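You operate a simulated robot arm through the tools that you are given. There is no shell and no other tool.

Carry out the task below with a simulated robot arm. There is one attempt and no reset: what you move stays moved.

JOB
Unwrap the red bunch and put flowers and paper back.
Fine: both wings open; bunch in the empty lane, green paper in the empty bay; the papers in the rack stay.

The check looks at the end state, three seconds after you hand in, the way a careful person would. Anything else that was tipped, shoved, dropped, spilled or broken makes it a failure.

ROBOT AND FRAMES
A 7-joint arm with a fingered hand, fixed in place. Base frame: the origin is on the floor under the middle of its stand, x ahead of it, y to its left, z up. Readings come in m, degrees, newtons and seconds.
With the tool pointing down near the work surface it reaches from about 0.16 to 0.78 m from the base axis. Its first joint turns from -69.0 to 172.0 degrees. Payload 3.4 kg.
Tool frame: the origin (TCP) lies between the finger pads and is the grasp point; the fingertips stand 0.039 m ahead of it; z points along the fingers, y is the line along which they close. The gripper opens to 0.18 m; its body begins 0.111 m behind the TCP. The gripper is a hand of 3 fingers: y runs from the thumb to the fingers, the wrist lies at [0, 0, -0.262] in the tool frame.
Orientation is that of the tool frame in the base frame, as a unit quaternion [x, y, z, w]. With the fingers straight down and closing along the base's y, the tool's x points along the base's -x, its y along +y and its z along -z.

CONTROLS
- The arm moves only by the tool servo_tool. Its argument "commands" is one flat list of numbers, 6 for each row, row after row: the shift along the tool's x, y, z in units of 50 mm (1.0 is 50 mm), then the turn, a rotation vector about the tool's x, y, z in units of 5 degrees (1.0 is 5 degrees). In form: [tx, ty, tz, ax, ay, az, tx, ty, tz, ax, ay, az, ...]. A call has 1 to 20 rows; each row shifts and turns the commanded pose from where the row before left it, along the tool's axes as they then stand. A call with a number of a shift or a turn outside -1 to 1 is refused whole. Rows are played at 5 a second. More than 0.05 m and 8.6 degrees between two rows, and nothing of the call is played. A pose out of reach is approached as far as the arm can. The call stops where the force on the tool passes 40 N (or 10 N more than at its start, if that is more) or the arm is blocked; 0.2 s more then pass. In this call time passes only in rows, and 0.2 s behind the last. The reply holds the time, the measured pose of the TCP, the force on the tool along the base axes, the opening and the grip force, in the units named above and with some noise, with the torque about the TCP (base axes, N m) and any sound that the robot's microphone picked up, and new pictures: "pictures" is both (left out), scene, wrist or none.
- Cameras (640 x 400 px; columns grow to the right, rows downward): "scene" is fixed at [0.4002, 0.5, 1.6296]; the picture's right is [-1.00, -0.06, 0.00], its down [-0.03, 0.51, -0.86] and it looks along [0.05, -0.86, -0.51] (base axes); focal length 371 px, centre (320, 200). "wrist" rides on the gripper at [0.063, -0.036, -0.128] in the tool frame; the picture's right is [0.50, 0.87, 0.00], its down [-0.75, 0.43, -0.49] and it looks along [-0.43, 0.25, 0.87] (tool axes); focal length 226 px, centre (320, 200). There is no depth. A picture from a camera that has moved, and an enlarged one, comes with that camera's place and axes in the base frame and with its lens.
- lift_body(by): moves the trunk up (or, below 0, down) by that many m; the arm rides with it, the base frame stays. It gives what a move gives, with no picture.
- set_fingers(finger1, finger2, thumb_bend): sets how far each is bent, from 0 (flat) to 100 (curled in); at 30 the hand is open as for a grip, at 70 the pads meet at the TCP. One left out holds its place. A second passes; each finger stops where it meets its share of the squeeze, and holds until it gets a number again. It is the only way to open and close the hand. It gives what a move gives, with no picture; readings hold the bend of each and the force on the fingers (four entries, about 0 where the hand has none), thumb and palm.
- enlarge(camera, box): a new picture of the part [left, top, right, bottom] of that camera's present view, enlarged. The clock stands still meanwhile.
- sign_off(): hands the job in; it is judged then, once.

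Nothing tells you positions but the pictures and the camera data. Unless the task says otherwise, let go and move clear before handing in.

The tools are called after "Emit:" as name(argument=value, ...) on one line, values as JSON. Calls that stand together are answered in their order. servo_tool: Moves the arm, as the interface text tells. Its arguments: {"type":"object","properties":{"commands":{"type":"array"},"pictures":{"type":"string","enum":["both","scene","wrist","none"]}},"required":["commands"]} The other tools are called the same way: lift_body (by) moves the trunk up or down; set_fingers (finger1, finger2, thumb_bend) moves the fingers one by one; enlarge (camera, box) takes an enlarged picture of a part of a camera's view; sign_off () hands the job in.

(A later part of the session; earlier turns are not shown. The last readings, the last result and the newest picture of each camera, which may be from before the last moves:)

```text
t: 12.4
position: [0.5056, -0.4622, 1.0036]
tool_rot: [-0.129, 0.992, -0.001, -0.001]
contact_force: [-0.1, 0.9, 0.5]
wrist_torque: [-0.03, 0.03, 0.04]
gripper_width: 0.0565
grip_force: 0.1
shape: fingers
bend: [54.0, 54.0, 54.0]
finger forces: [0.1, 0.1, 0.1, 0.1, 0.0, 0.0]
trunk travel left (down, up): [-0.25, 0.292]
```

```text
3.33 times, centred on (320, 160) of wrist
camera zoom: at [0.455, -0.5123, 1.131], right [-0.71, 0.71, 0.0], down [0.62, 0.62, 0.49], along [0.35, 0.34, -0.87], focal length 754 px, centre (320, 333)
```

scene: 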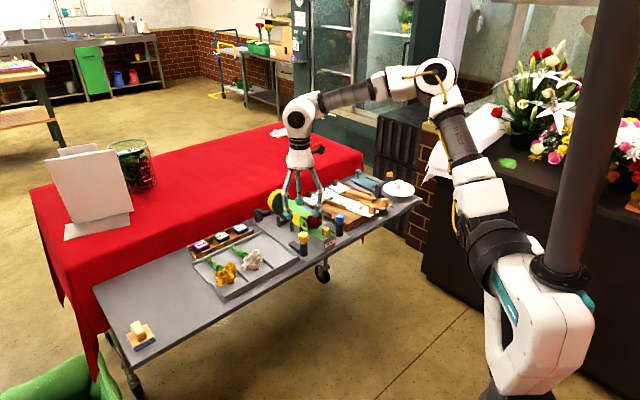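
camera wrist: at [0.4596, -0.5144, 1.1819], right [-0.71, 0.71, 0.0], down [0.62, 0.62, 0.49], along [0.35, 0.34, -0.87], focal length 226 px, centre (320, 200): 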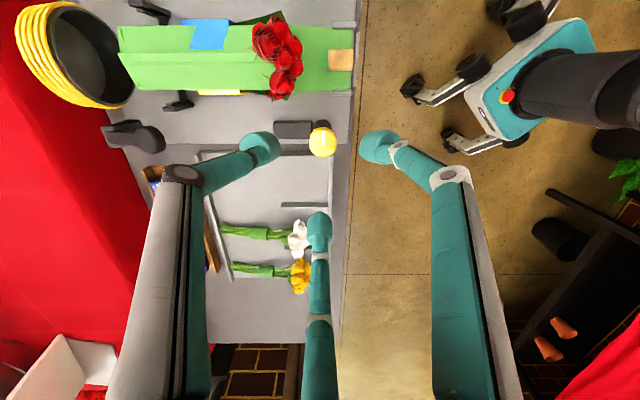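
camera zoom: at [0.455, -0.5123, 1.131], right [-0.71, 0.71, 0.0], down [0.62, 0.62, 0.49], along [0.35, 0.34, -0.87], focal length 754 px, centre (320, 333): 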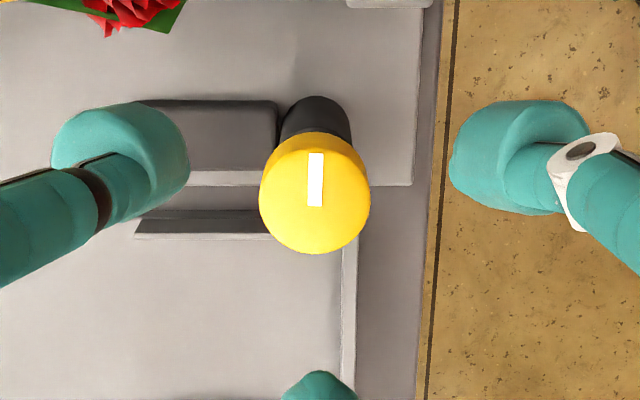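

Well aligned, with finger gap toward the cradle. Descending so the fingertips surround the cap (TCP to about z=0.94).

Emit:
servo_tool(commands=[-0.01, -0.02, 0.45, 0, 0, 0, 0, 0, 0.45, 0, 0, 0, 0, 0, 0.35, 0, 0, 0], pictures="none")

Emit:
enlarge(camera="scene", box=[265, 195, 345, 265])

Emit:
enlarge(camera="wrist", box=[240, 100, 400, 220])

```text
t: 13.2
position: [0.5085, -0.4622, 0.9384]
tool_rot: [-0.13, 0.992, -0.002, -0.001]
contact_force: [-0.1, -0.6, 0.5]
wrist_torque: [-0.01, 0.03, 0.01]
gripper_width: 0.0563
grip_force: 0.1
shape: fingers
bend: [54.0, 54.0, 54.0]
finger forces: [0.0, 0.0, 0.1, 0.0, 0.0, 0.0]
trunk travel left (down, up): [-0.25, 0.292]
```

```text
5.71 times, centred on (305, 230) of scene
camera zoom: at [0.4002, 0.5, 1.6296], right [-1.0, -0.06, 0.0], down [-0.03, 0.51, -0.86], along [0.05, -0.86, -0.51], focal length 2119 px, centre (406, 29)
```

zoom: 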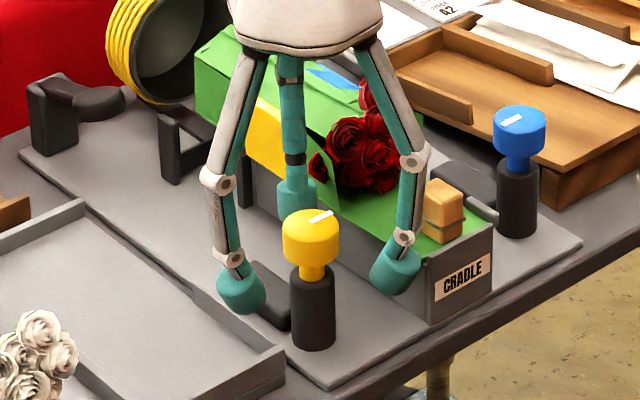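

```text
3.33 times, centred on (320, 160) of wrist
camera zoom: at [0.4567, -0.5133, 1.0687], right [-0.71, 0.71, 0.0], down [0.62, 0.62, 0.49], along [0.35, 0.34, -0.87], focal length 754 px, centre (320, 333)
```

zoom: 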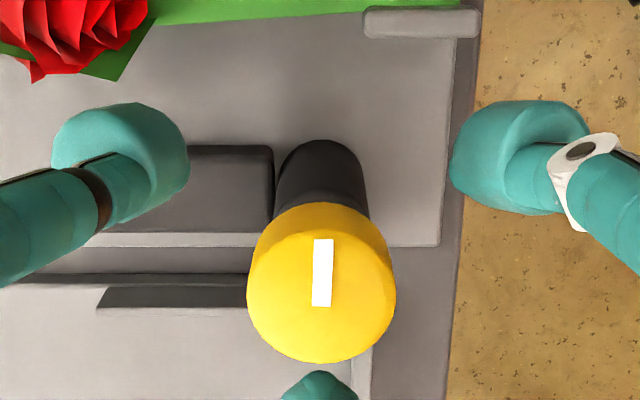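

The cap is centred between the three fingertips. I'll close onto it.

Emit:
set_fingers(finger1=64, finger2=64, thumb_bend=64)

Emit:
enlarge(camera="wrist", box=[240, 100, 400, 220])

Emit:
enlarge(camera="scene", box=[265, 195, 345, 265])

```text
t: 14.2
position: [0.5083, -0.4627, 0.9402]
tool_rot: [-0.13, 0.992, -0.001, 0.0]
contact_force: [-0.1, -0.6, -0.6]
wrist_torque: [-0.02, 0.01, -0.02]
gripper_width: 0.0193
grip_force: 0.3
shape: fingers
bend: [64.0, 64.0, 64.0]
finger forces: [0.1, 0.3, 0.0, 0.0, 0.3, 0.0]
trunk travel left (down, up): [-0.25, 0.292]
```

```text
3.33 times, centred on (320, 160) of wrist
camera zoom: at [0.4562, -0.5131, 1.0694], right [-0.71, 0.71, 0.0], down [0.62, 0.62, 0.49], along [0.35, 0.34, -0.87], focal length 754 px, centre (320, 333)
```

zoom: 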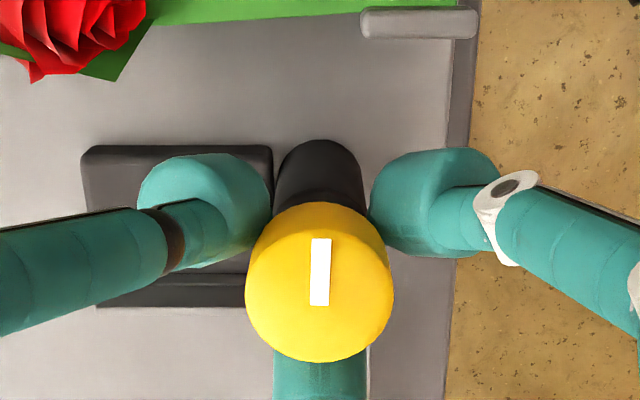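

```text
5.71 times, centred on (305, 230) of scene
camera zoom: at [0.4002, 0.5, 1.6296], right [-1.0, -0.06, 0.0], down [-0.03, 0.51, -0.86], along [0.05, -0.86, -0.51], focal length 2119 px, centre (406, 29)
```

zoom: 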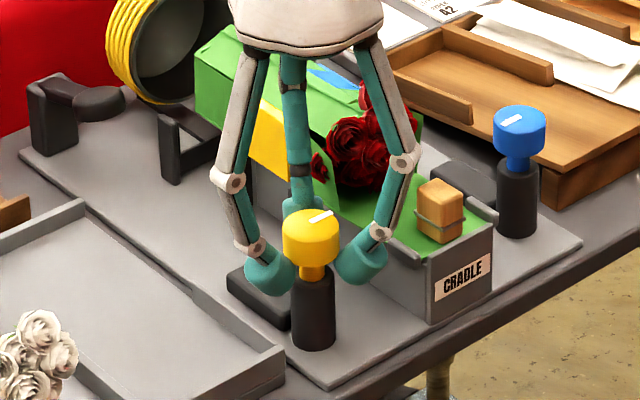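

The pads seem just about to touch the cap (small forces only). I'll close a bit more.

Emit:
set_fingers(finger1=68, finger2=68, thumb_bend=68)

Emit:
enlarge(camera="wrist", box=[240, 100, 400, 220])

Emit:
enlarge(camera="scene", box=[285, 215, 333, 255])

```text
t: 15.2
position: [0.5074, -0.4628, 0.9418]
tool_rot: [-0.13, 0.991, -0.002, 0.001]
contact_force: [0.3, -1.9, -3.2]
wrist_torque: [-0.04, -0.01, 0.01]
gripper_width: 0.0156
grip_force: 5.7
shape: fingers
bend: [65.0, 64.0, 65.0]
finger forces: [2.8, 3.1, 0.1, 0.0, 5.1, 0.0]
trunk travel left (down, up): [-0.25, 0.292]
```

```text
3.33 times, centred on (320, 160) of wrist
camera zoom: at [0.4563, -0.5135, 1.069], right [-0.71, 0.71, 0.0], down [0.62, 0.62, 0.49], along [0.35, 0.34, -0.87], focal length 754 px, centre (320, 333)
```

zoom: 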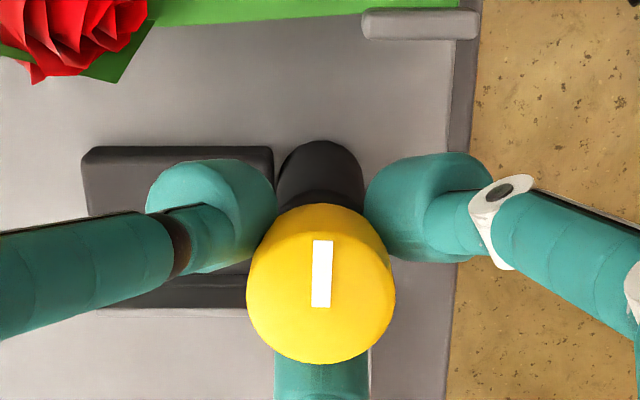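

```text
10.00 times, centred on (309, 235) of scene
camera zoom: at [0.4002, 0.5, 1.6296], right [-1.0, -0.06, 0.0], down [-0.03, 0.51, -0.86], along [0.05, -0.86, -0.51], focal length 3709 px, centre (430, -150)
```

zoom: 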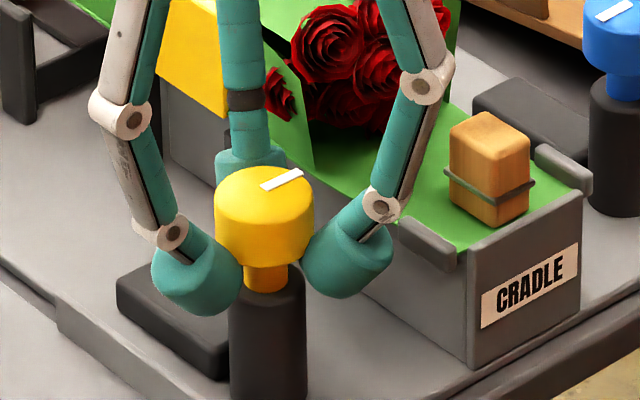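

The tips catch the cap's lower edge and pull slightly upward. I'll reopen a little, rise ~7 mm, and regrip for a cleaner hold.

Emit:
set_fingers(finger1=58, finger2=58, thumb_bend=58)

Emit:
servo_tool(commands=[0, 0, -0.15, 0, 0, 0], pictures="none")

Emit:
set_fingers(finger1=70, finger2=70, thumb_bend=70)

Emit:
enlarge(camera="scene", box=[285, 215, 333, 255])

```text
t: 16.2
position: [0.506, -0.4614, 0.9409]
tool_rot: [-0.13, 0.992, -0.002, 0.001]
contact_force: [0.7, 0.5, -1.5]
wrist_torque: [0.0, 0.0, 0.0]
gripper_width: 0.0448
grip_force: 0.0
shape: fingers
bend: [57.0, 57.0, 57.0]
finger forces: [0.1, 0.0, 0.1, 0.1, 0.2, 0.1]
trunk travel left (down, up): [-0.25, 0.292]
```

```text
t: 16.6
position: [0.5052, -0.4627, 0.9486]
tool_rot: [-0.13, 0.992, -0.002, -0.001]
contact_force: [0.3, -0.6, 0.6]
wrist_torque: [-0.03, 0.0, 0.0]
gripper_width: 0.0446
grip_force: 0.1
shape: fingers
bend: [57.0, 57.0, 57.0]
finger forces: [0.0, 0.1, 0.1, 0.0, 0.0, 0.0]
trunk travel left (down, up): [-0.25, 0.292]
```

```text
t: 17.6
position: [0.5054, -0.463, 0.9482]
tool_rot: [-0.13, 0.992, -0.001, 0.0]
contact_force: [1.5, -2.7, -0.9]
wrist_torque: [-0.09, -0.06, -0.01]
gripper_width: 0.0183
grip_force: 10.0
shape: fingers
bend: [64.0, 63.0, 65.0]
finger forces: [5.3, 6.1, 0.1, 0.0, 8.9, 0.0]
trunk travel left (down, up): [-0.25, 0.292]
```

```text
10.00 times, centred on (309, 235) of scene
camera zoom: at [0.4002, 0.5, 1.6296], right [-1.0, -0.06, 0.0], down [-0.03, 0.51, -0.86], along [0.05, -0.86, -0.51], focal length 3709 px, centre (430, -150)
```

zoom: 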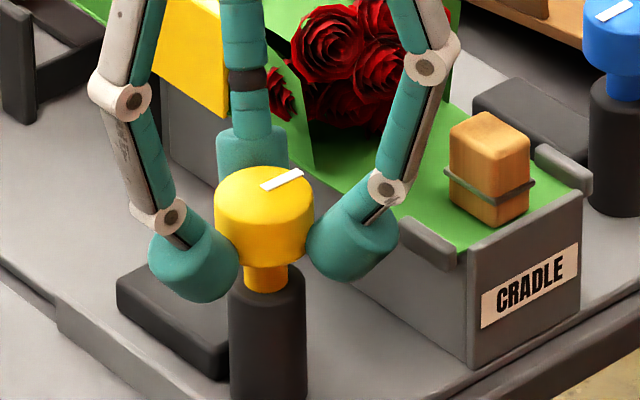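

Firm grip on the cap now. I'll test a small counter-clockwise turn and see what moves.

Emit:
servo_tool(commands=[0, 0, 0, 0, 0, -1, 0, 0, 0, 0, 0, -1], pictures="none")

Emit:
enlarge(camera="scene", box=[275, 195, 339, 245])

```text
t: 18.2
position: [0.5065, -0.462, 0.9481]
tool_rot: [-0.216, 0.976, -0.001, -0.001]
contact_force: [-0.8, -2.9, -1.8]
wrist_torque: [-0.1, 0.0, -0.03]
gripper_width: 0.019
grip_force: 9.6
shape: fingers
bend: [64.0, 63.0, 65.0]
finger forces: [5.6, 5.7, 0.1, 0.0, 8.6, 0.0]
trunk travel left (down, up): [-0.25, 0.292]
```

```text
8.00 times, centred on (307, 220) of scene
camera zoom: at [0.4002, 0.5, 1.6296], right [-1.0, -0.06, 0.0], down [-0.03, 0.51, -0.86], along [0.05, -0.86, -0.51], focal length 2967 px, centre (424, 40)
```

zoom: 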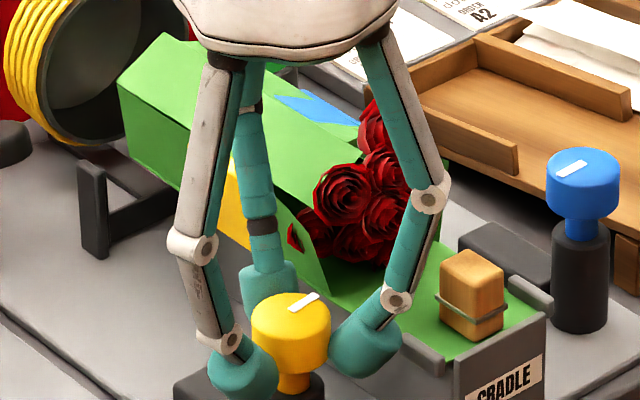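

The knob mark turned freely with me. I'll check with the wrist camera whether the yellow plate or wing responded.

Emit:
enlarge(camera="wrist", box=[0, 0, 320, 200])

Emit:
enlarge(camera="scene", box=[280, 196, 320, 221])

```text
2.00 times, centred on (160, 100) of wrist
camera zoom: at [0.4655, -0.5217, 1.0765], right [-0.82, 0.57, 0.0], down [0.5, 0.71, 0.49], along [0.28, 0.4, -0.87], focal length 452 px, centre (640, 400)
```

zoom: 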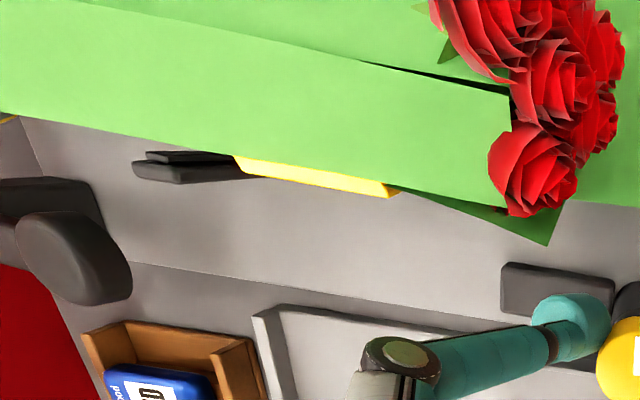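

```text
16.00 times, centred on (300, 208) of scene
camera zoom: at [0.4002, 0.5, 1.6296], right [-1.0, -0.06, 0.0], down [-0.03, 0.51, -0.86], along [0.05, -0.86, -0.51], focal length 5934 px, centre (640, 64)
```

zoom: 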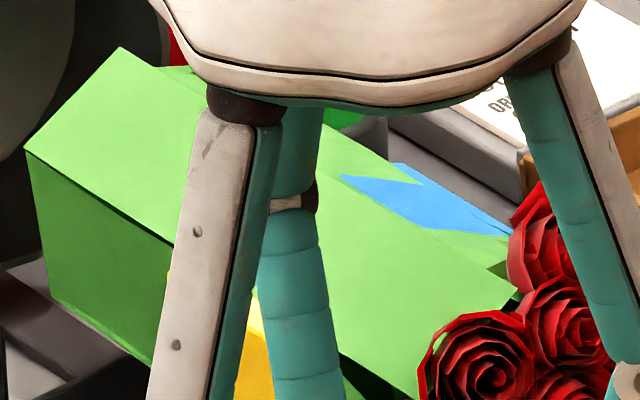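

The yellow wing is lifting off with counter-clockwise turning, and it is indeed the top one. I'll continue turning.

Emit:
servo_tool(commands=[0, 0, 0, 0, 0, -1, 0, 0, 0, 0, 0, -1, 0, 0, 0, 0, 0, -1, 0, 0, 0, 0, 0, -1], pictures="both")

Emit:
enlarge(camera="scene", box=[275, 195, 339, 245])

```text
t: 19.2
position: [0.5069, -0.4634, 0.9485]
tool_rot: [-0.382, 0.924, -0.002, 0.0]
contact_force: [0.3, -4.0, -5.0]
wrist_torque: [-0.16, 0.0, 0.02]
gripper_width: 0.0186
grip_force: 10.0
shape: fingers
bend: [64.0, 64.0, 64.0]
finger forces: [5.6, 5.3, 0.1, 0.0, 9.0, 0.0]
trunk travel left (down, up): [-0.25, 0.292]
camera wrist: at [0.4886, -0.5322, 1.0769], right [-0.97, 0.26, 0.0], down [0.23, 0.84, 0.49], along [0.13, 0.47, -0.87], focal length 226 px, centre (320, 200)
```

scene: 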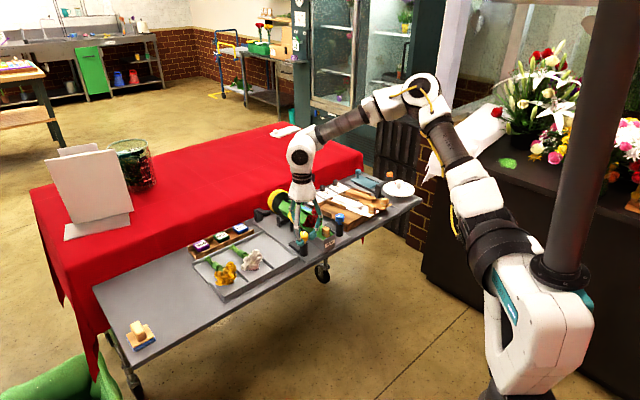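
wrist: 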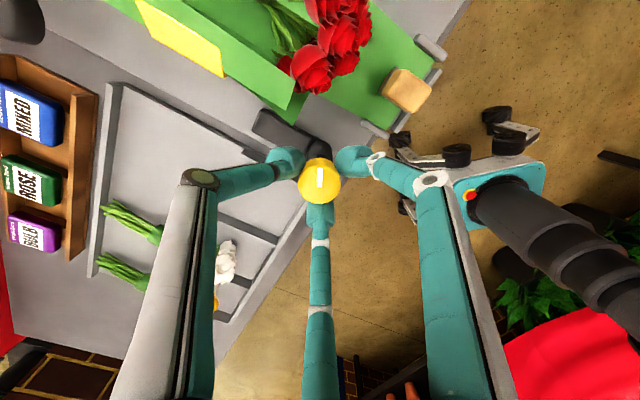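

```text
8.00 times, centred on (307, 220) of scene
camera zoom: at [0.4002, 0.5, 1.6296], right [-1.0, -0.06, 0.0], down [-0.03, 0.51, -0.86], along [0.05, -0.86, -0.51], focal length 2967 px, centre (424, 40)
```

zoom: 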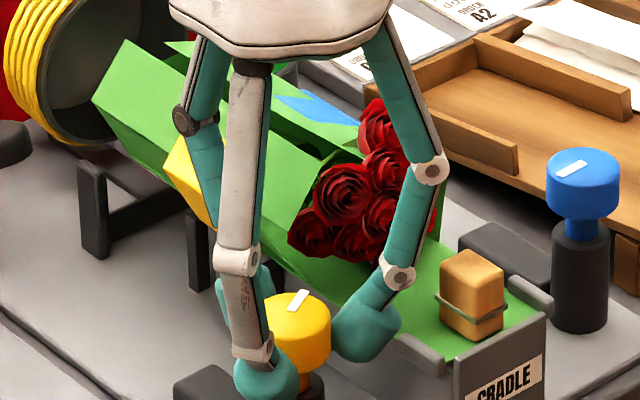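

The yellow wing is opening outward. I'll check how close its front edge comes to my thumb before turning further.

Emit:
enlarge(camera="wrist", box=[140, 0, 460, 200])

Emit:
enlarge(camera="scene", box=[285, 205, 333, 245])

```text
2.00 times, centred on (300, 100) of wrist
camera zoom: at [0.4886, -0.5322, 1.0769], right [-0.97, 0.26, 0.0], down [0.23, 0.84, 0.49], along [0.13, 0.47, -0.87], focal length 452 px, centre (360, 400)
```

zoom: 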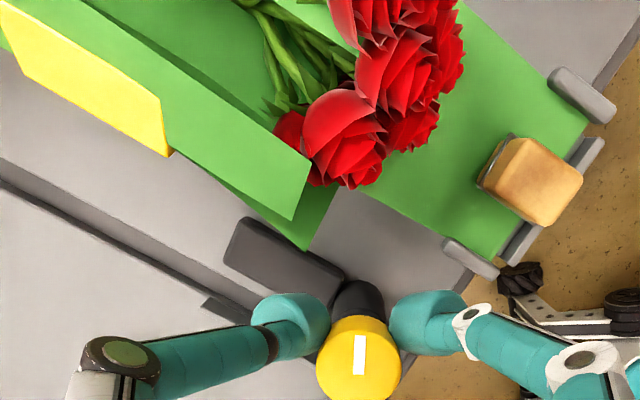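

```text
10.00 times, centred on (309, 225) of scene
camera zoom: at [0.4002, 0.5, 1.6296], right [-1.0, -0.06, 0.0], down [-0.03, 0.51, -0.86], along [0.05, -0.86, -0.51], focal length 3709 px, centre (430, -50)
```

zoom: 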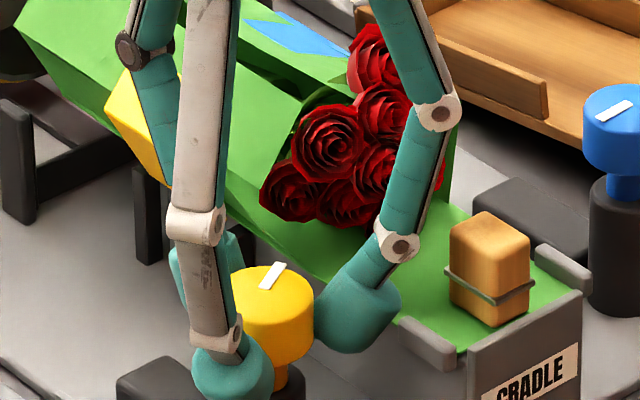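

The thumb points right at where the wing will come down, so I'll release, rise, and regrip with the finger gap facing the wing.

Emit:
set_fingers(finger1=60, finger2=60, thumb_bend=60)

Emit:
servo_tool(commands=[0, 0, -0.5, 0, 0, 0, 0, 0, -0.7, 0, 0, 0, 0, 0, -0.7, 0, 0, 0], pictures="wrist")

Emit:
enlarge(camera="scene", box=[275, 195, 339, 245])

```text
t: 20.2
position: [0.5083, -0.4618, 0.9489]
tool_rot: [-0.382, 0.924, 0.0, -0.001]
contact_force: [0.6, 0.2, -0.3]
wrist_torque: [0.03, -0.04, -0.02]
gripper_width: 0.033
grip_force: 0.1
shape: fingers
bend: [60.0, 60.0, 60.0]
finger forces: [0.0, 0.0, 0.1, 0.0, 0.0, 0.1]
trunk travel left (down, up): [-0.25, 0.292]
```

```text
t: 21.0
position: [0.5061, -0.4599, 1.0466]
tool_rot: [-0.381, 0.924, -0.002, 0.001]
contact_force: [0.2, 0.2, 0.4]
wrist_torque: [0.0, 0.0, 0.0]
gripper_width: 0.0329
grip_force: 0.1
shape: fingers
bend: [60.0, 60.0, 60.0]
finger forces: [0.0, 0.0, 0.0, 0.0, 0.0, 0.0]
trunk travel left (down, up): [-0.25, 0.292]
camera wrist: at [0.4876, -0.5291, 1.1741], right [-0.97, 0.26, 0.0], down [0.23, 0.84, 0.49], along [0.13, 0.47, -0.87], focal length 226 px, centre (320, 200)
```

wrist: 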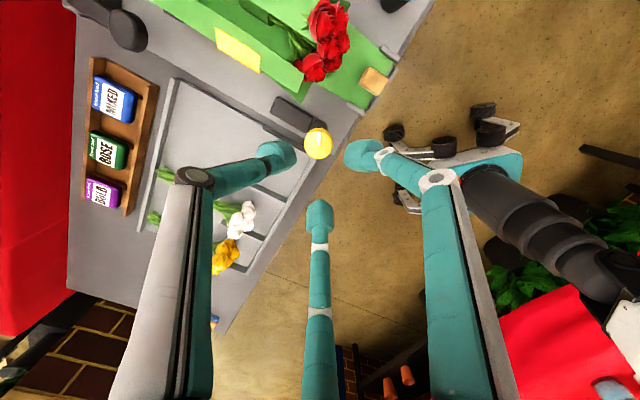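

```text
8.00 times, centred on (307, 220) of scene
camera zoom: at [0.4002, 0.5, 1.6296], right [-1.0, -0.06, 0.0], down [-0.03, 0.51, -0.86], along [0.05, -0.86, -0.51], focal length 2967 px, centre (424, 40)
```

zoom: 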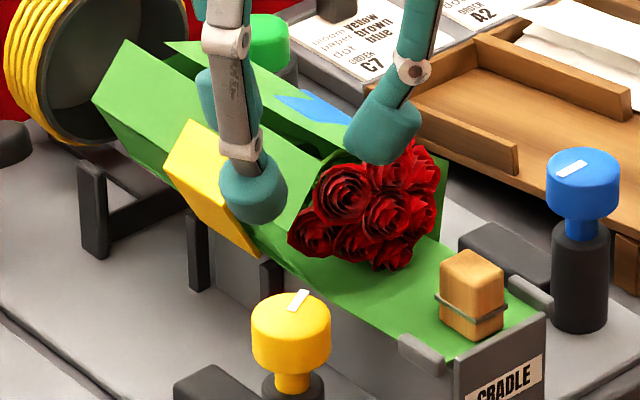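

The knob and wing hold their place. Rotating the hand back 80° for the next stroke.

Emit:
servo_tool(commands=[0, 0, 0, 0, 0, 1, 0, 0, 0, 0, 0, 1, 0, 0, 0, 0, 0, 1, 0, 0, 0, 0, 0, 1, 0, 0, 0, 0, 0, 1, 0, 0, 0, 0, 0, 1, 0, 0, 0, 0, 0, 1, 0, 0, 0, 0, 0, 1, 0, 0, 0, 0, 0, 1, 0, 0, 0, 0, 0, 1, 0, 0, 0, 0, 0, 1, 0, 0, 0, 0, 0, 1, 0, 0, 0, 0, 0, 1, 0, 0, 0, 0, 0, 1, 0, 0, 0, 0, 0, 1, 0, 0, 0, 0, 0, 1], pictures="wrist")

Emit:
set_fingers(finger1=57, finger2=57, thumb_bend=57)

Emit:
enlarge(camera="wrist", box=[240, 100, 400, 220])

```text
t: 24.4
position: [0.5072, -0.4622, 1.0447]
tool_rot: [0.302, 0.953, -0.003, 0.001]
contact_force: [0.2, -0.8, -0.4]
wrist_torque: [-0.02, 0.0, 0.03]
gripper_width: 0.033
grip_force: 0.1
shape: fingers
bend: [60.0, 60.0, 60.0]
finger forces: [0.1, 0.1, 0.1, 0.0, 0.0, 0.1]
trunk travel left (down, up): [-0.25, 0.292]
camera wrist: at [0.4354, -0.4548, 1.1721], right [0.09, 1.0, 0.0], down [0.87, -0.08, 0.49], along [0.49, -0.05, -0.87], focal length 226 px, centre (320, 200)
```

wrist: 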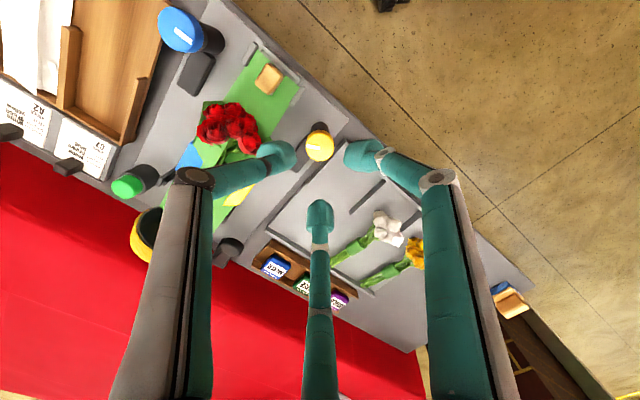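

```text
t: 25.4
position: [0.5078, -0.4613, 1.0445]
tool_rot: [0.302, 0.953, -0.001, 0.0]
contact_force: [0.3, 0.3, 0.0]
wrist_torque: [0.0, 0.0, -0.03]
gripper_width: 0.0487
grip_force: 0.0
shape: fingers
bend: [56.0, 56.0, 56.0]
finger forces: [0.0, 0.0, 0.0, 0.0, 0.1, 0.0]
trunk travel left (down, up): [-0.25, 0.292]
```

```text
3.33 times, centred on (320, 160) of wrist
camera zoom: at [0.4354, -0.455, 1.1721], right [0.09, 1.0, 0.0], down [0.87, -0.08, 0.49], along [0.49, -0.05, -0.87], focal length 754 px, centre (320, 333)
```

zoom: 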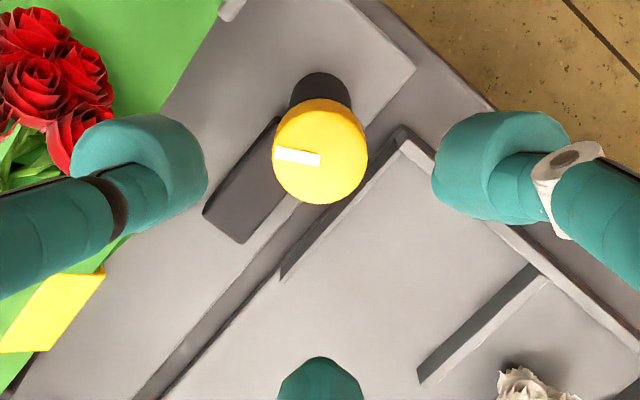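

Aligned. To keep fingers clear of both the roses and the swinging wing, I'll rotate another 23° clockwise before descending.

Emit:
servo_tool(commands=[0, 0, 0, 0, 0, 0.92, 0, 0, 0, 0, 0, 0.92, 0, 0, 0, 0, 0, 0.92, 0, 0, 0, 0, 0, 0.92, 0, 0, 0, 0, 0, 0.92, 0, 0, 0.7, 0, 0, 0], pictures="wrist")

Emit:
enlarge(camera="wrist", box=[200, 80, 440, 230])

Emit:
enlarge(camera="scene", box=[275, 200, 339, 250])

```text
t: 26.8
position: [0.5098, -0.4602, 1.0074]
tool_rot: [0.486, 0.874, -0.002, 0.0]
contact_force: [-0.4, -0.3, 0.0]
wrist_torque: [-0.02, 0.01, 0.01]
gripper_width: 0.0487
grip_force: 0.0
shape: fingers
bend: [56.0, 56.0, 56.0]
finger forces: [0.0, 0.0, 0.1, 0.0, 0.1, 0.1]
trunk travel left (down, up): [-0.25, 0.292]
camera wrist: at [0.446, -0.427, 1.1362], right [0.47, 0.88, 0.0], down [0.77, -0.41, 0.49], along [0.43, -0.23, -0.87], focal length 226 px, centre (320, 200)
```

wrist: 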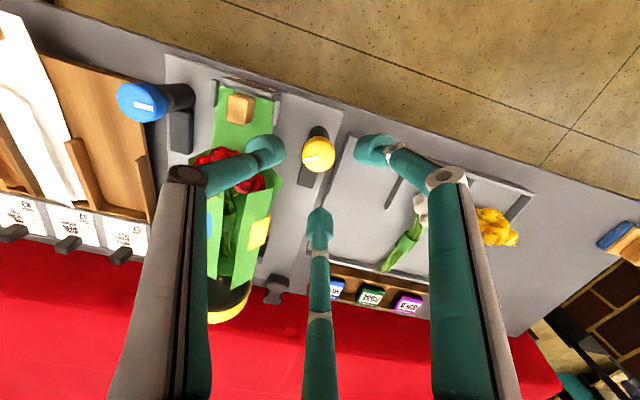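

```text
2.67 times, centred on (320, 155) of wrist
camera zoom: at [0.446, -0.427, 1.1362], right [0.47, 0.88, 0.0], down [0.77, -0.41, 0.49], along [0.43, -0.23, -0.87], focal length 603 px, centre (320, 320)
```

zoom: 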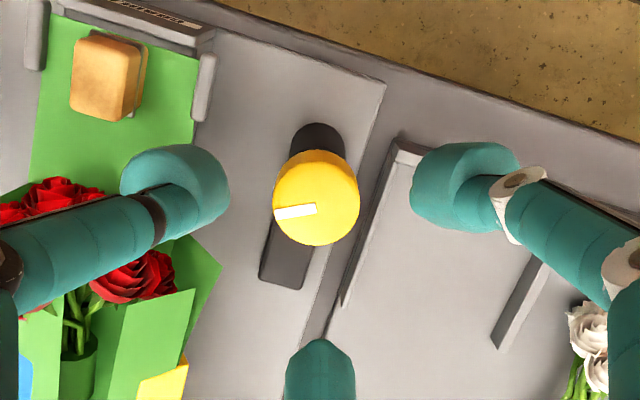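

```text
8.00 times, centred on (307, 225) of scene
camera zoom: at [0.4002, 0.5, 1.6296], right [-1.0, -0.06, 0.0], down [-0.03, 0.51, -0.86], along [0.05, -0.86, -0.51], focal length 2967 px, centre (424, 0)
```

zoom: 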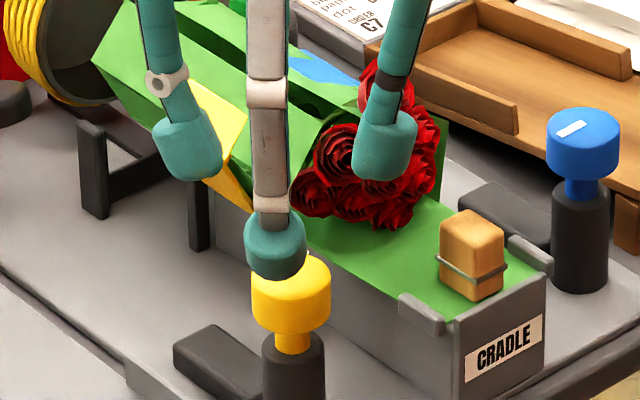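

Good alignment; fingers straddle the knob with clearance to the roses. Descending and gripping.

Emit:
servo_tool(commands=[0, 0, 0.5, 0, 0, 0, 0, 0, 0.4, 0, 0, 0, 0, 0, 0.28, 0, 0, 0], pictures="none")

Emit:
set_fingers(finger1=70, finger2=70, thumb_bend=70)

Emit:
enlarge(camera="wrist", box=[160, 50, 400, 200])

Emit:
enlarge(camera="scene", box=[275, 200, 339, 250])

```text
t: 27.6
position: [0.5081, -0.4627, 0.9498]
tool_rot: [0.486, 0.874, -0.001, 0.001]
contact_force: [0.0, -0.3, -0.5]
wrist_torque: [0.01, 0.05, -0.03]
gripper_width: 0.0484
grip_force: 0.1
shape: fingers
bend: [56.0, 56.0, 56.0]
finger forces: [0.1, 0.1, 0.0, 0.0, 0.0, 0.0]
trunk travel left (down, up): [-0.25, 0.292]
```

```text
t: 28.6
position: [0.5066, -0.4625, 0.9505]
tool_rot: [0.486, 0.874, -0.001, 0.001]
contact_force: [-2.1, -1.7, -1.9]
wrist_torque: [-0.04, 0.05, -0.01]
gripper_width: 0.019
grip_force: 9.3
shape: fingers
bend: [64.0, 64.0, 65.0]
finger forces: [5.6, 5.7, 0.0, 0.0, 8.3, 0.1]
trunk travel left (down, up): [-0.25, 0.292]
```

```text
2.67 times, centred on (280, 125) of wrist
camera zoom: at [0.4434, -0.4282, 1.0787], right [0.47, 0.88, 0.0], down [0.77, -0.41, 0.49], along [0.43, -0.23, -0.87], focal length 603 px, centre (427, 400)
```

zoom: 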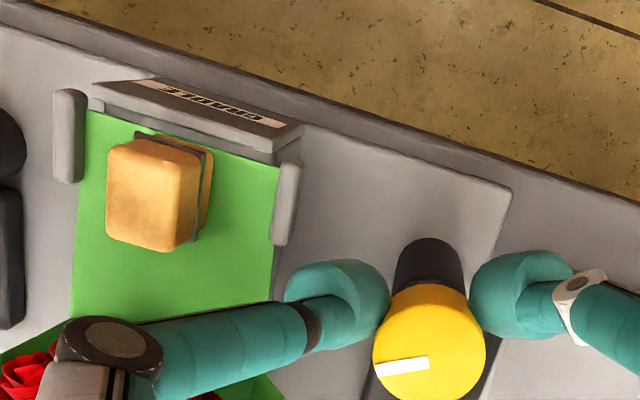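

```text
8.00 times, centred on (307, 225) of scene
camera zoom: at [0.4002, 0.5, 1.6296], right [-1.0, -0.06, 0.0], down [-0.03, 0.51, -0.86], along [0.05, -0.86, -0.51], focal length 2967 px, centre (424, 0)
```

zoom: 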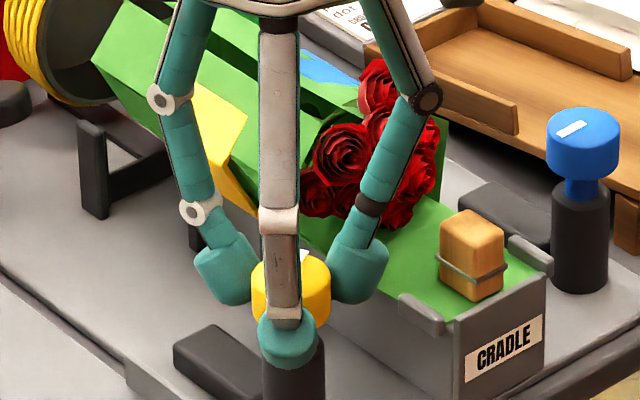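

Gripped again. Turning 20° more counter-clockwise, then checking.

Emit:
servo_tool(commands=[0, 0, 0, 0, 0, -1, 0, 0, 0, 0, 0, -1, 0, 0, 0, 0, 0, -1, 0, 0, 0, 0, 0, -1], pictures="wrist")

Emit:
enlarge(camera="scene", box=[275, 200, 339, 250])

Emit:
enlarge(camera="wrist", box=[160, 80, 400, 230])

```text
t: 29.6
position: [0.507, -0.4636, 0.9519]
tool_rot: [0.325, 0.946, -0.001, 0.001]
contact_force: [-0.5, -0.5, -1.5]
wrist_torque: [0.0, 0.01, 0.04]
gripper_width: 0.019
grip_force: 10.0
shape: fingers
bend: [64.0, 64.0, 65.0]
finger forces: [5.7, 6.5, 0.1, 0.0, 7.4, 0.0]
trunk travel left (down, up): [-0.25, 0.292]
camera wrist: at [0.4353, -0.4525, 1.0786], right [0.14, 0.99, 0.0], down [0.86, -0.12, 0.49], along [0.49, -0.07, -0.87], focal length 226 px, centre (320, 200)
```

wrist: 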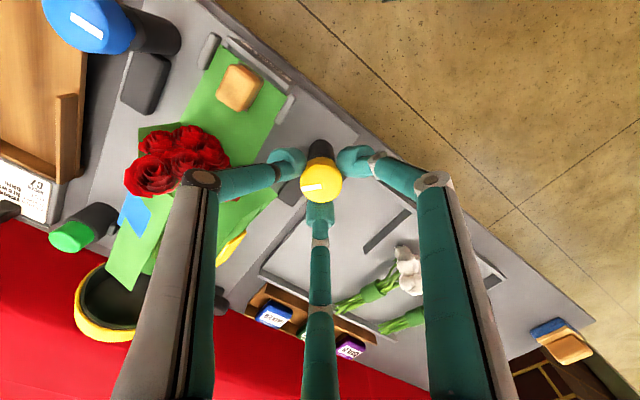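

```text
8.00 times, centred on (307, 225) of scene
camera zoom: at [0.4002, 0.5, 1.6296], right [-1.0, -0.06, 0.0], down [-0.03, 0.51, -0.86], along [0.05, -0.86, -0.51], focal length 2967 px, centre (424, 0)
```

zoom: 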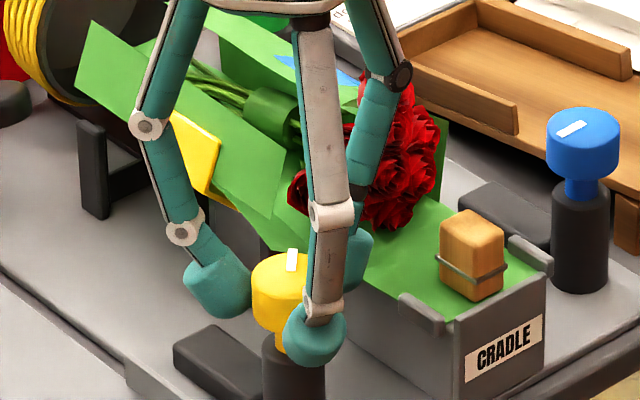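

```text
2.67 times, centred on (280, 155) of wrist
camera zoom: at [0.4353, -0.4525, 1.0786], right [0.14, 0.99, 0.0], down [0.86, -0.12, 0.49], along [0.49, -0.07, -0.87], focal length 603 px, centre (427, 320)
```

zoom: 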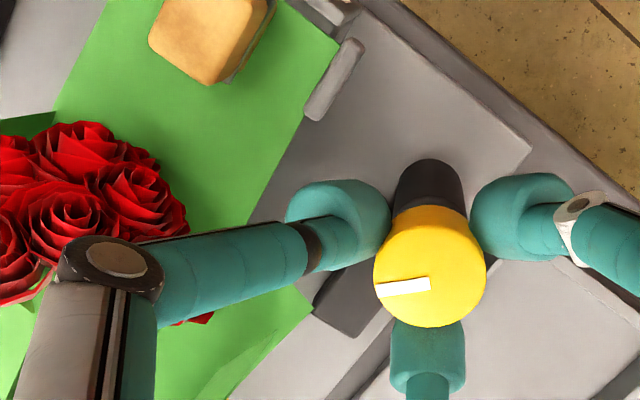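

The wing keeps opening with no unusual force. A further 10°, staying clear of the roses.

Emit:
servo_tool(commands=[0, 0, 0, 0, 0, -1, 0, 0, 0, 0, 0, -1], pictures="none")

Emit:
enlarge(camera="scene", box=[275, 200, 339, 250])

Emit:
enlarge(camera="wrist", box=[80, 80, 400, 280])

```text
t: 30.2
position: [0.5069, -0.4624, 0.9504]
tool_rot: [0.241, 0.97, -0.003, 0.001]
contact_force: [0.2, -2.2, 0.0]
wrist_torque: [-0.06, 0.03, -0.01]
gripper_width: 0.0189
grip_force: 10.4
shape: fingers
bend: [64.0, 64.0, 65.0]
finger forces: [5.5, 6.3, 0.0, 0.0, 8.2, 0.0]
trunk travel left (down, up): [-0.25, 0.292]
```

```text
8.00 times, centred on (307, 225) of scene
camera zoom: at [0.4002, 0.5, 1.6296], right [-1.0, -0.06, 0.0], down [-0.03, 0.51, -0.86], along [0.05, -0.86, -0.51], focal length 2967 px, centre (424, 0)
```

zoom: 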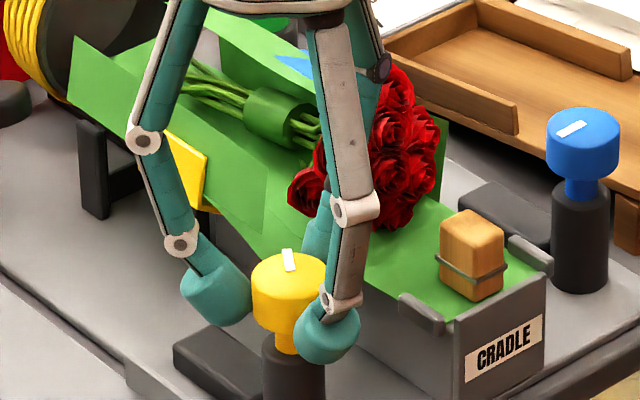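

```text
2.00 times, centred on (240, 180) of wrist
camera zoom: at [0.4348, -0.465, 1.0785], right [-0.03, 1.0, 0.0], down [0.87, 0.03, 0.49], along [0.49, 0.01, -0.87], focal length 452 px, centre (480, 240)
```

zoom: 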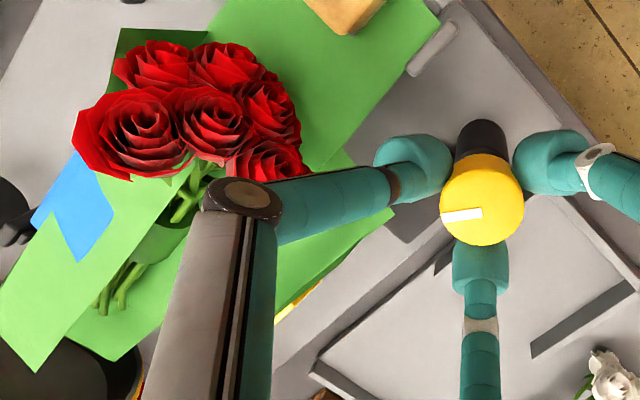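

Stems and band are now visible; knob has turned 60°. I'll release, lift, and take another stroke.

Emit:
set_fingers(finger1=60, finger2=60, thumb_bend=60)

Emit:
servo_tool(commands=[0, 0, -0.6, 0, 0, 0, 0, 0, -0.7, 0, 0, 0, 0, 0, 0, 0, 0, 1, 0, 0, 0, 0, 0, 1, 0, 0, 0, 0, 0, 1, 0, 0, 0, 0, 0, 1, 0, 0, 0, 0, 0, 1, 0, 0, 0, 0, 0, 1], pictures="wrist")

Emit:
enlarge(camera="scene", box=[260, 190, 340, 250])

Emit:
enlarge(camera="wrist", box=[160, 80, 400, 230])

```text
t: 31.2
position: [0.5066, -0.4636, 0.9491]
tool_rot: [0.243, 0.97, -0.002, 0.0]
contact_force: [0.1, 0.3, 0.5]
wrist_torque: [0.0, -0.03, -0.02]
gripper_width: 0.0329
grip_force: 0.1
shape: fingers
bend: [60.0, 60.0, 60.0]
finger forces: [0.0, 0.0, 0.1, 0.1, 0.0, 0.0]
trunk travel left (down, up): [-0.25, 0.292]
```

```text
t: 33.0
position: [0.5082, -0.461, 1.0148]
tool_rot: [0.486, 0.874, -0.001, 0.001]
contact_force: [0.0, -0.3, 0.5]
wrist_torque: [0.01, 0.03, -0.03]
gripper_width: 0.0329
grip_force: 0.1
shape: fingers
bend: [60.0, 60.0, 60.0]
finger forces: [0.0, 0.1, 0.1, 0.0, 0.0, 0.0]
trunk travel left (down, up): [-0.25, 0.292]
camera wrist: at [0.4442, -0.4277, 1.1432], right [0.47, 0.88, 0.0], down [0.77, -0.41, 0.49], along [0.43, -0.24, -0.87], focal length 226 px, centre (320, 200)
```

wrist: 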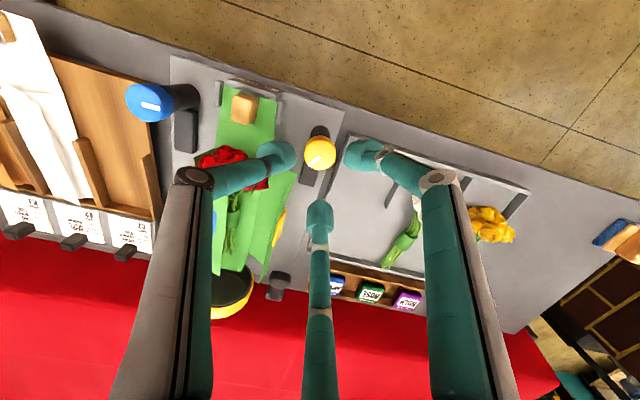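

```text
6.67 times, centred on (300, 220) of scene
camera zoom: at [0.4002, 0.5, 1.6296], right [-1.0, -0.06, 0.0], down [-0.03, 0.51, -0.86], along [0.05, -0.86, -0.51], focal length 2473 px, centre (453, 67)
```

zoom: 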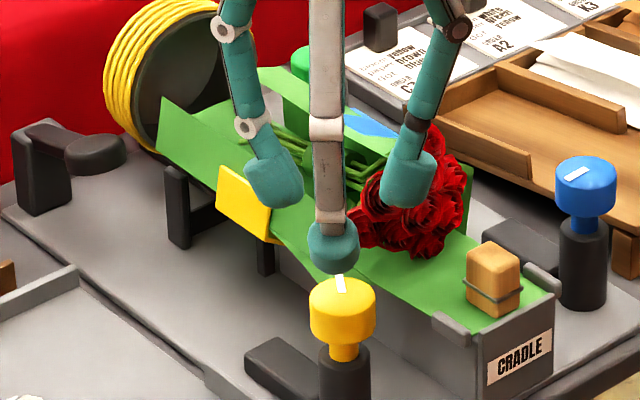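

```text
2.67 times, centred on (280, 155) of wrist
camera zoom: at [0.4442, -0.4277, 1.1432], right [0.47, 0.88, 0.0], down [0.77, -0.41, 0.49], along [0.43, -0.24, -0.87], focal length 603 px, centre (427, 320)
```

zoom: 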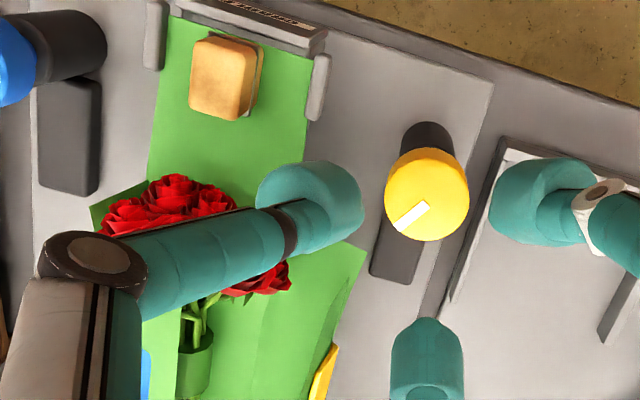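

Clearances look fine for another 30° stroke from this angle. Opening slightly, descending and gripping.

Emit:
set_fingers(finger1=58, finger2=58, thumb_bend=58)

Emit:
servo_tool(commands=[0, 0, 0.5, 0, 0, 0, 0, 0, 0.5, 0, 0, 0, 0, 0, 0.3, 0, 0, 0], pictures="none")

Emit:
set_fingers(finger1=70, finger2=70, thumb_bend=70)

Emit:
servo_tool(commands=[0, 0, 0, 0, 0, -1, 0, 0, 0, 0, 0, -1, 0, 0, 0, 0, 0, -1], pictures="none")

Emit:
enlarge(camera="scene", box=[260, 190, 340, 250])

Emit:
enlarge(camera="wrist", box=[80, 80, 400, 280])

```text
t: 34.0
position: [0.5077, -0.4617, 1.0148]
tool_rot: [0.486, 0.874, -0.002, 0.002]
contact_force: [-0.1, -0.2, 0.1]
wrist_torque: [0.01, 0.0, -0.02]
gripper_width: 0.0449
grip_force: 0.0
shape: fingers
bend: [57.0, 57.0, 57.0]
finger forces: [0.0, 0.0, 0.1, 0.0, 0.0, 0.0]
trunk travel left (down, up): [-0.25, 0.292]
```

```text
t: 34.8
position: [0.5071, -0.463, 0.9506]
tool_rot: [0.486, 0.874, -0.001, 0.002]
contact_force: [-0.3, -0.3, 0.9]
wrist_torque: [0.02, 0.01, -0.04]
gripper_width: 0.0449
grip_force: 0.1
shape: fingers
bend: [57.0, 57.0, 57.0]
finger forces: [0.1, 0.0, 0.0, 0.1, 0.0, 0.1]
trunk travel left (down, up): [-0.25, 0.292]
```

```text
t: 35.8
position: [0.508, -0.4634, 0.9506]
tool_rot: [0.486, 0.874, -0.002, 0.001]
contact_force: [-1.6, -0.8, -1.4]
wrist_torque: [-0.06, 0.06, 0.0]
gripper_width: 0.0196
grip_force: 9.1
shape: fingers
bend: [63.0, 64.0, 65.0]
finger forces: [6.0, 5.3, 0.0, 0.1, 8.1, 0.1]
trunk travel left (down, up): [-0.25, 0.292]
```

```text
t: 36.6
position: [0.507, -0.4642, 0.9504]
tool_rot: [0.367, 0.93, -0.002, 0.001]
contact_force: [-0.8, -3.0, -1.0]
wrist_torque: [-0.08, -0.01, 0.01]
gripper_width: 0.0194
grip_force: 10.0
shape: fingers
bend: [64.0, 64.0, 65.0]
finger forces: [5.3, 6.5, 0.0, 0.0, 8.6, 0.0]
trunk travel left (down, up): [-0.25, 0.292]
```

```text
6.67 times, centred on (300, 220) of scene
camera zoom: at [0.4002, 0.5, 1.6296], right [-1.0, -0.06, 0.0], down [-0.03, 0.51, -0.86], along [0.05, -0.86, -0.51], focal length 2473 px, centre (453, 67)
```

zoom: 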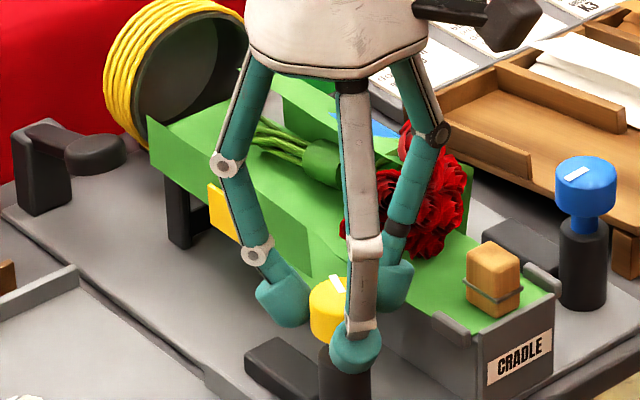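

```text
2.00 times, centred on (240, 180) of wrist
camera zoom: at [0.4368, -0.4464, 1.0784], right [0.23, 0.97, 0.0], down [0.85, -0.2, 0.49], along [0.48, -0.11, -0.87], focal length 452 px, centre (480, 240)
```

zoom: 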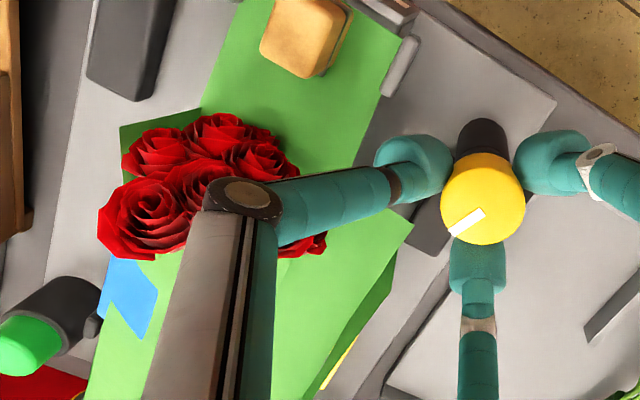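

The wing is nearly flat outward. Turning another 15°.

Emit:
servo_tool(commands=[0, 0, 0, 0, 0, -1, 0, 0, 0, 0, 0, -1, 0, 0, 0, 0, 0, -1], pictures="none")

Emit:
enlarge(camera="scene", box=[260, 190, 340, 250])

Emit:
enlarge(camera="wrist", box=[80, 80, 400, 280])

```text
t: 37.4
position: [0.5078, -0.4633, 0.9496]
tool_rot: [0.242, 0.97, -0.002, 0.001]
contact_force: [-0.5, -5.1, 0.0]
wrist_torque: [-0.14, 0.02, -0.01]
gripper_width: 0.0192
grip_force: 10.5
shape: fingers
bend: [64.0, 64.0, 65.0]
finger forces: [5.5, 6.1, 0.0, 0.1, 9.6, 0.2]
trunk travel left (down, up): [-0.25, 0.292]
```

```text
6.67 times, centred on (300, 220) of scene
camera zoom: at [0.4002, 0.5, 1.6296], right [-1.0, -0.06, 0.0], down [-0.03, 0.51, -0.86], along [0.05, -0.86, -0.51], focal length 2473 px, centre (453, 67)
```

zoom: 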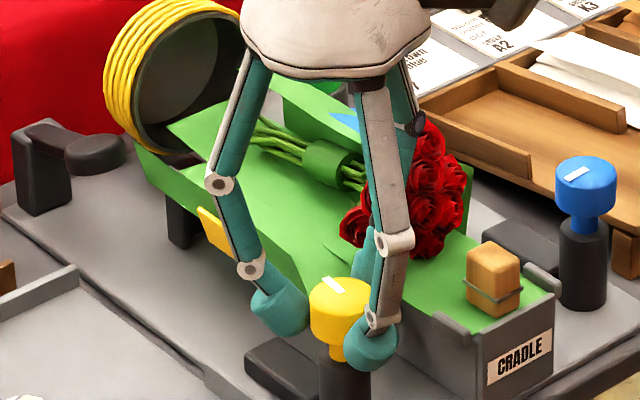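

```text
2.00 times, centred on (240, 180) of wrist
camera zoom: at [0.4352, -0.4649, 1.0782], right [-0.03, 1.0, 0.0], down [0.87, 0.03, 0.49], along [0.49, 0.01, -0.87], focal length 452 px, centre (480, 240)
```

zoom: 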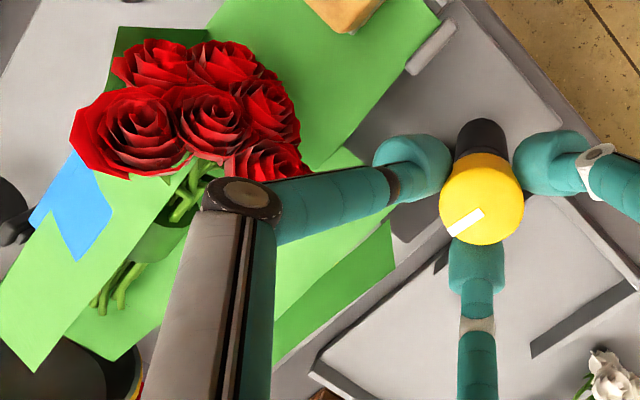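

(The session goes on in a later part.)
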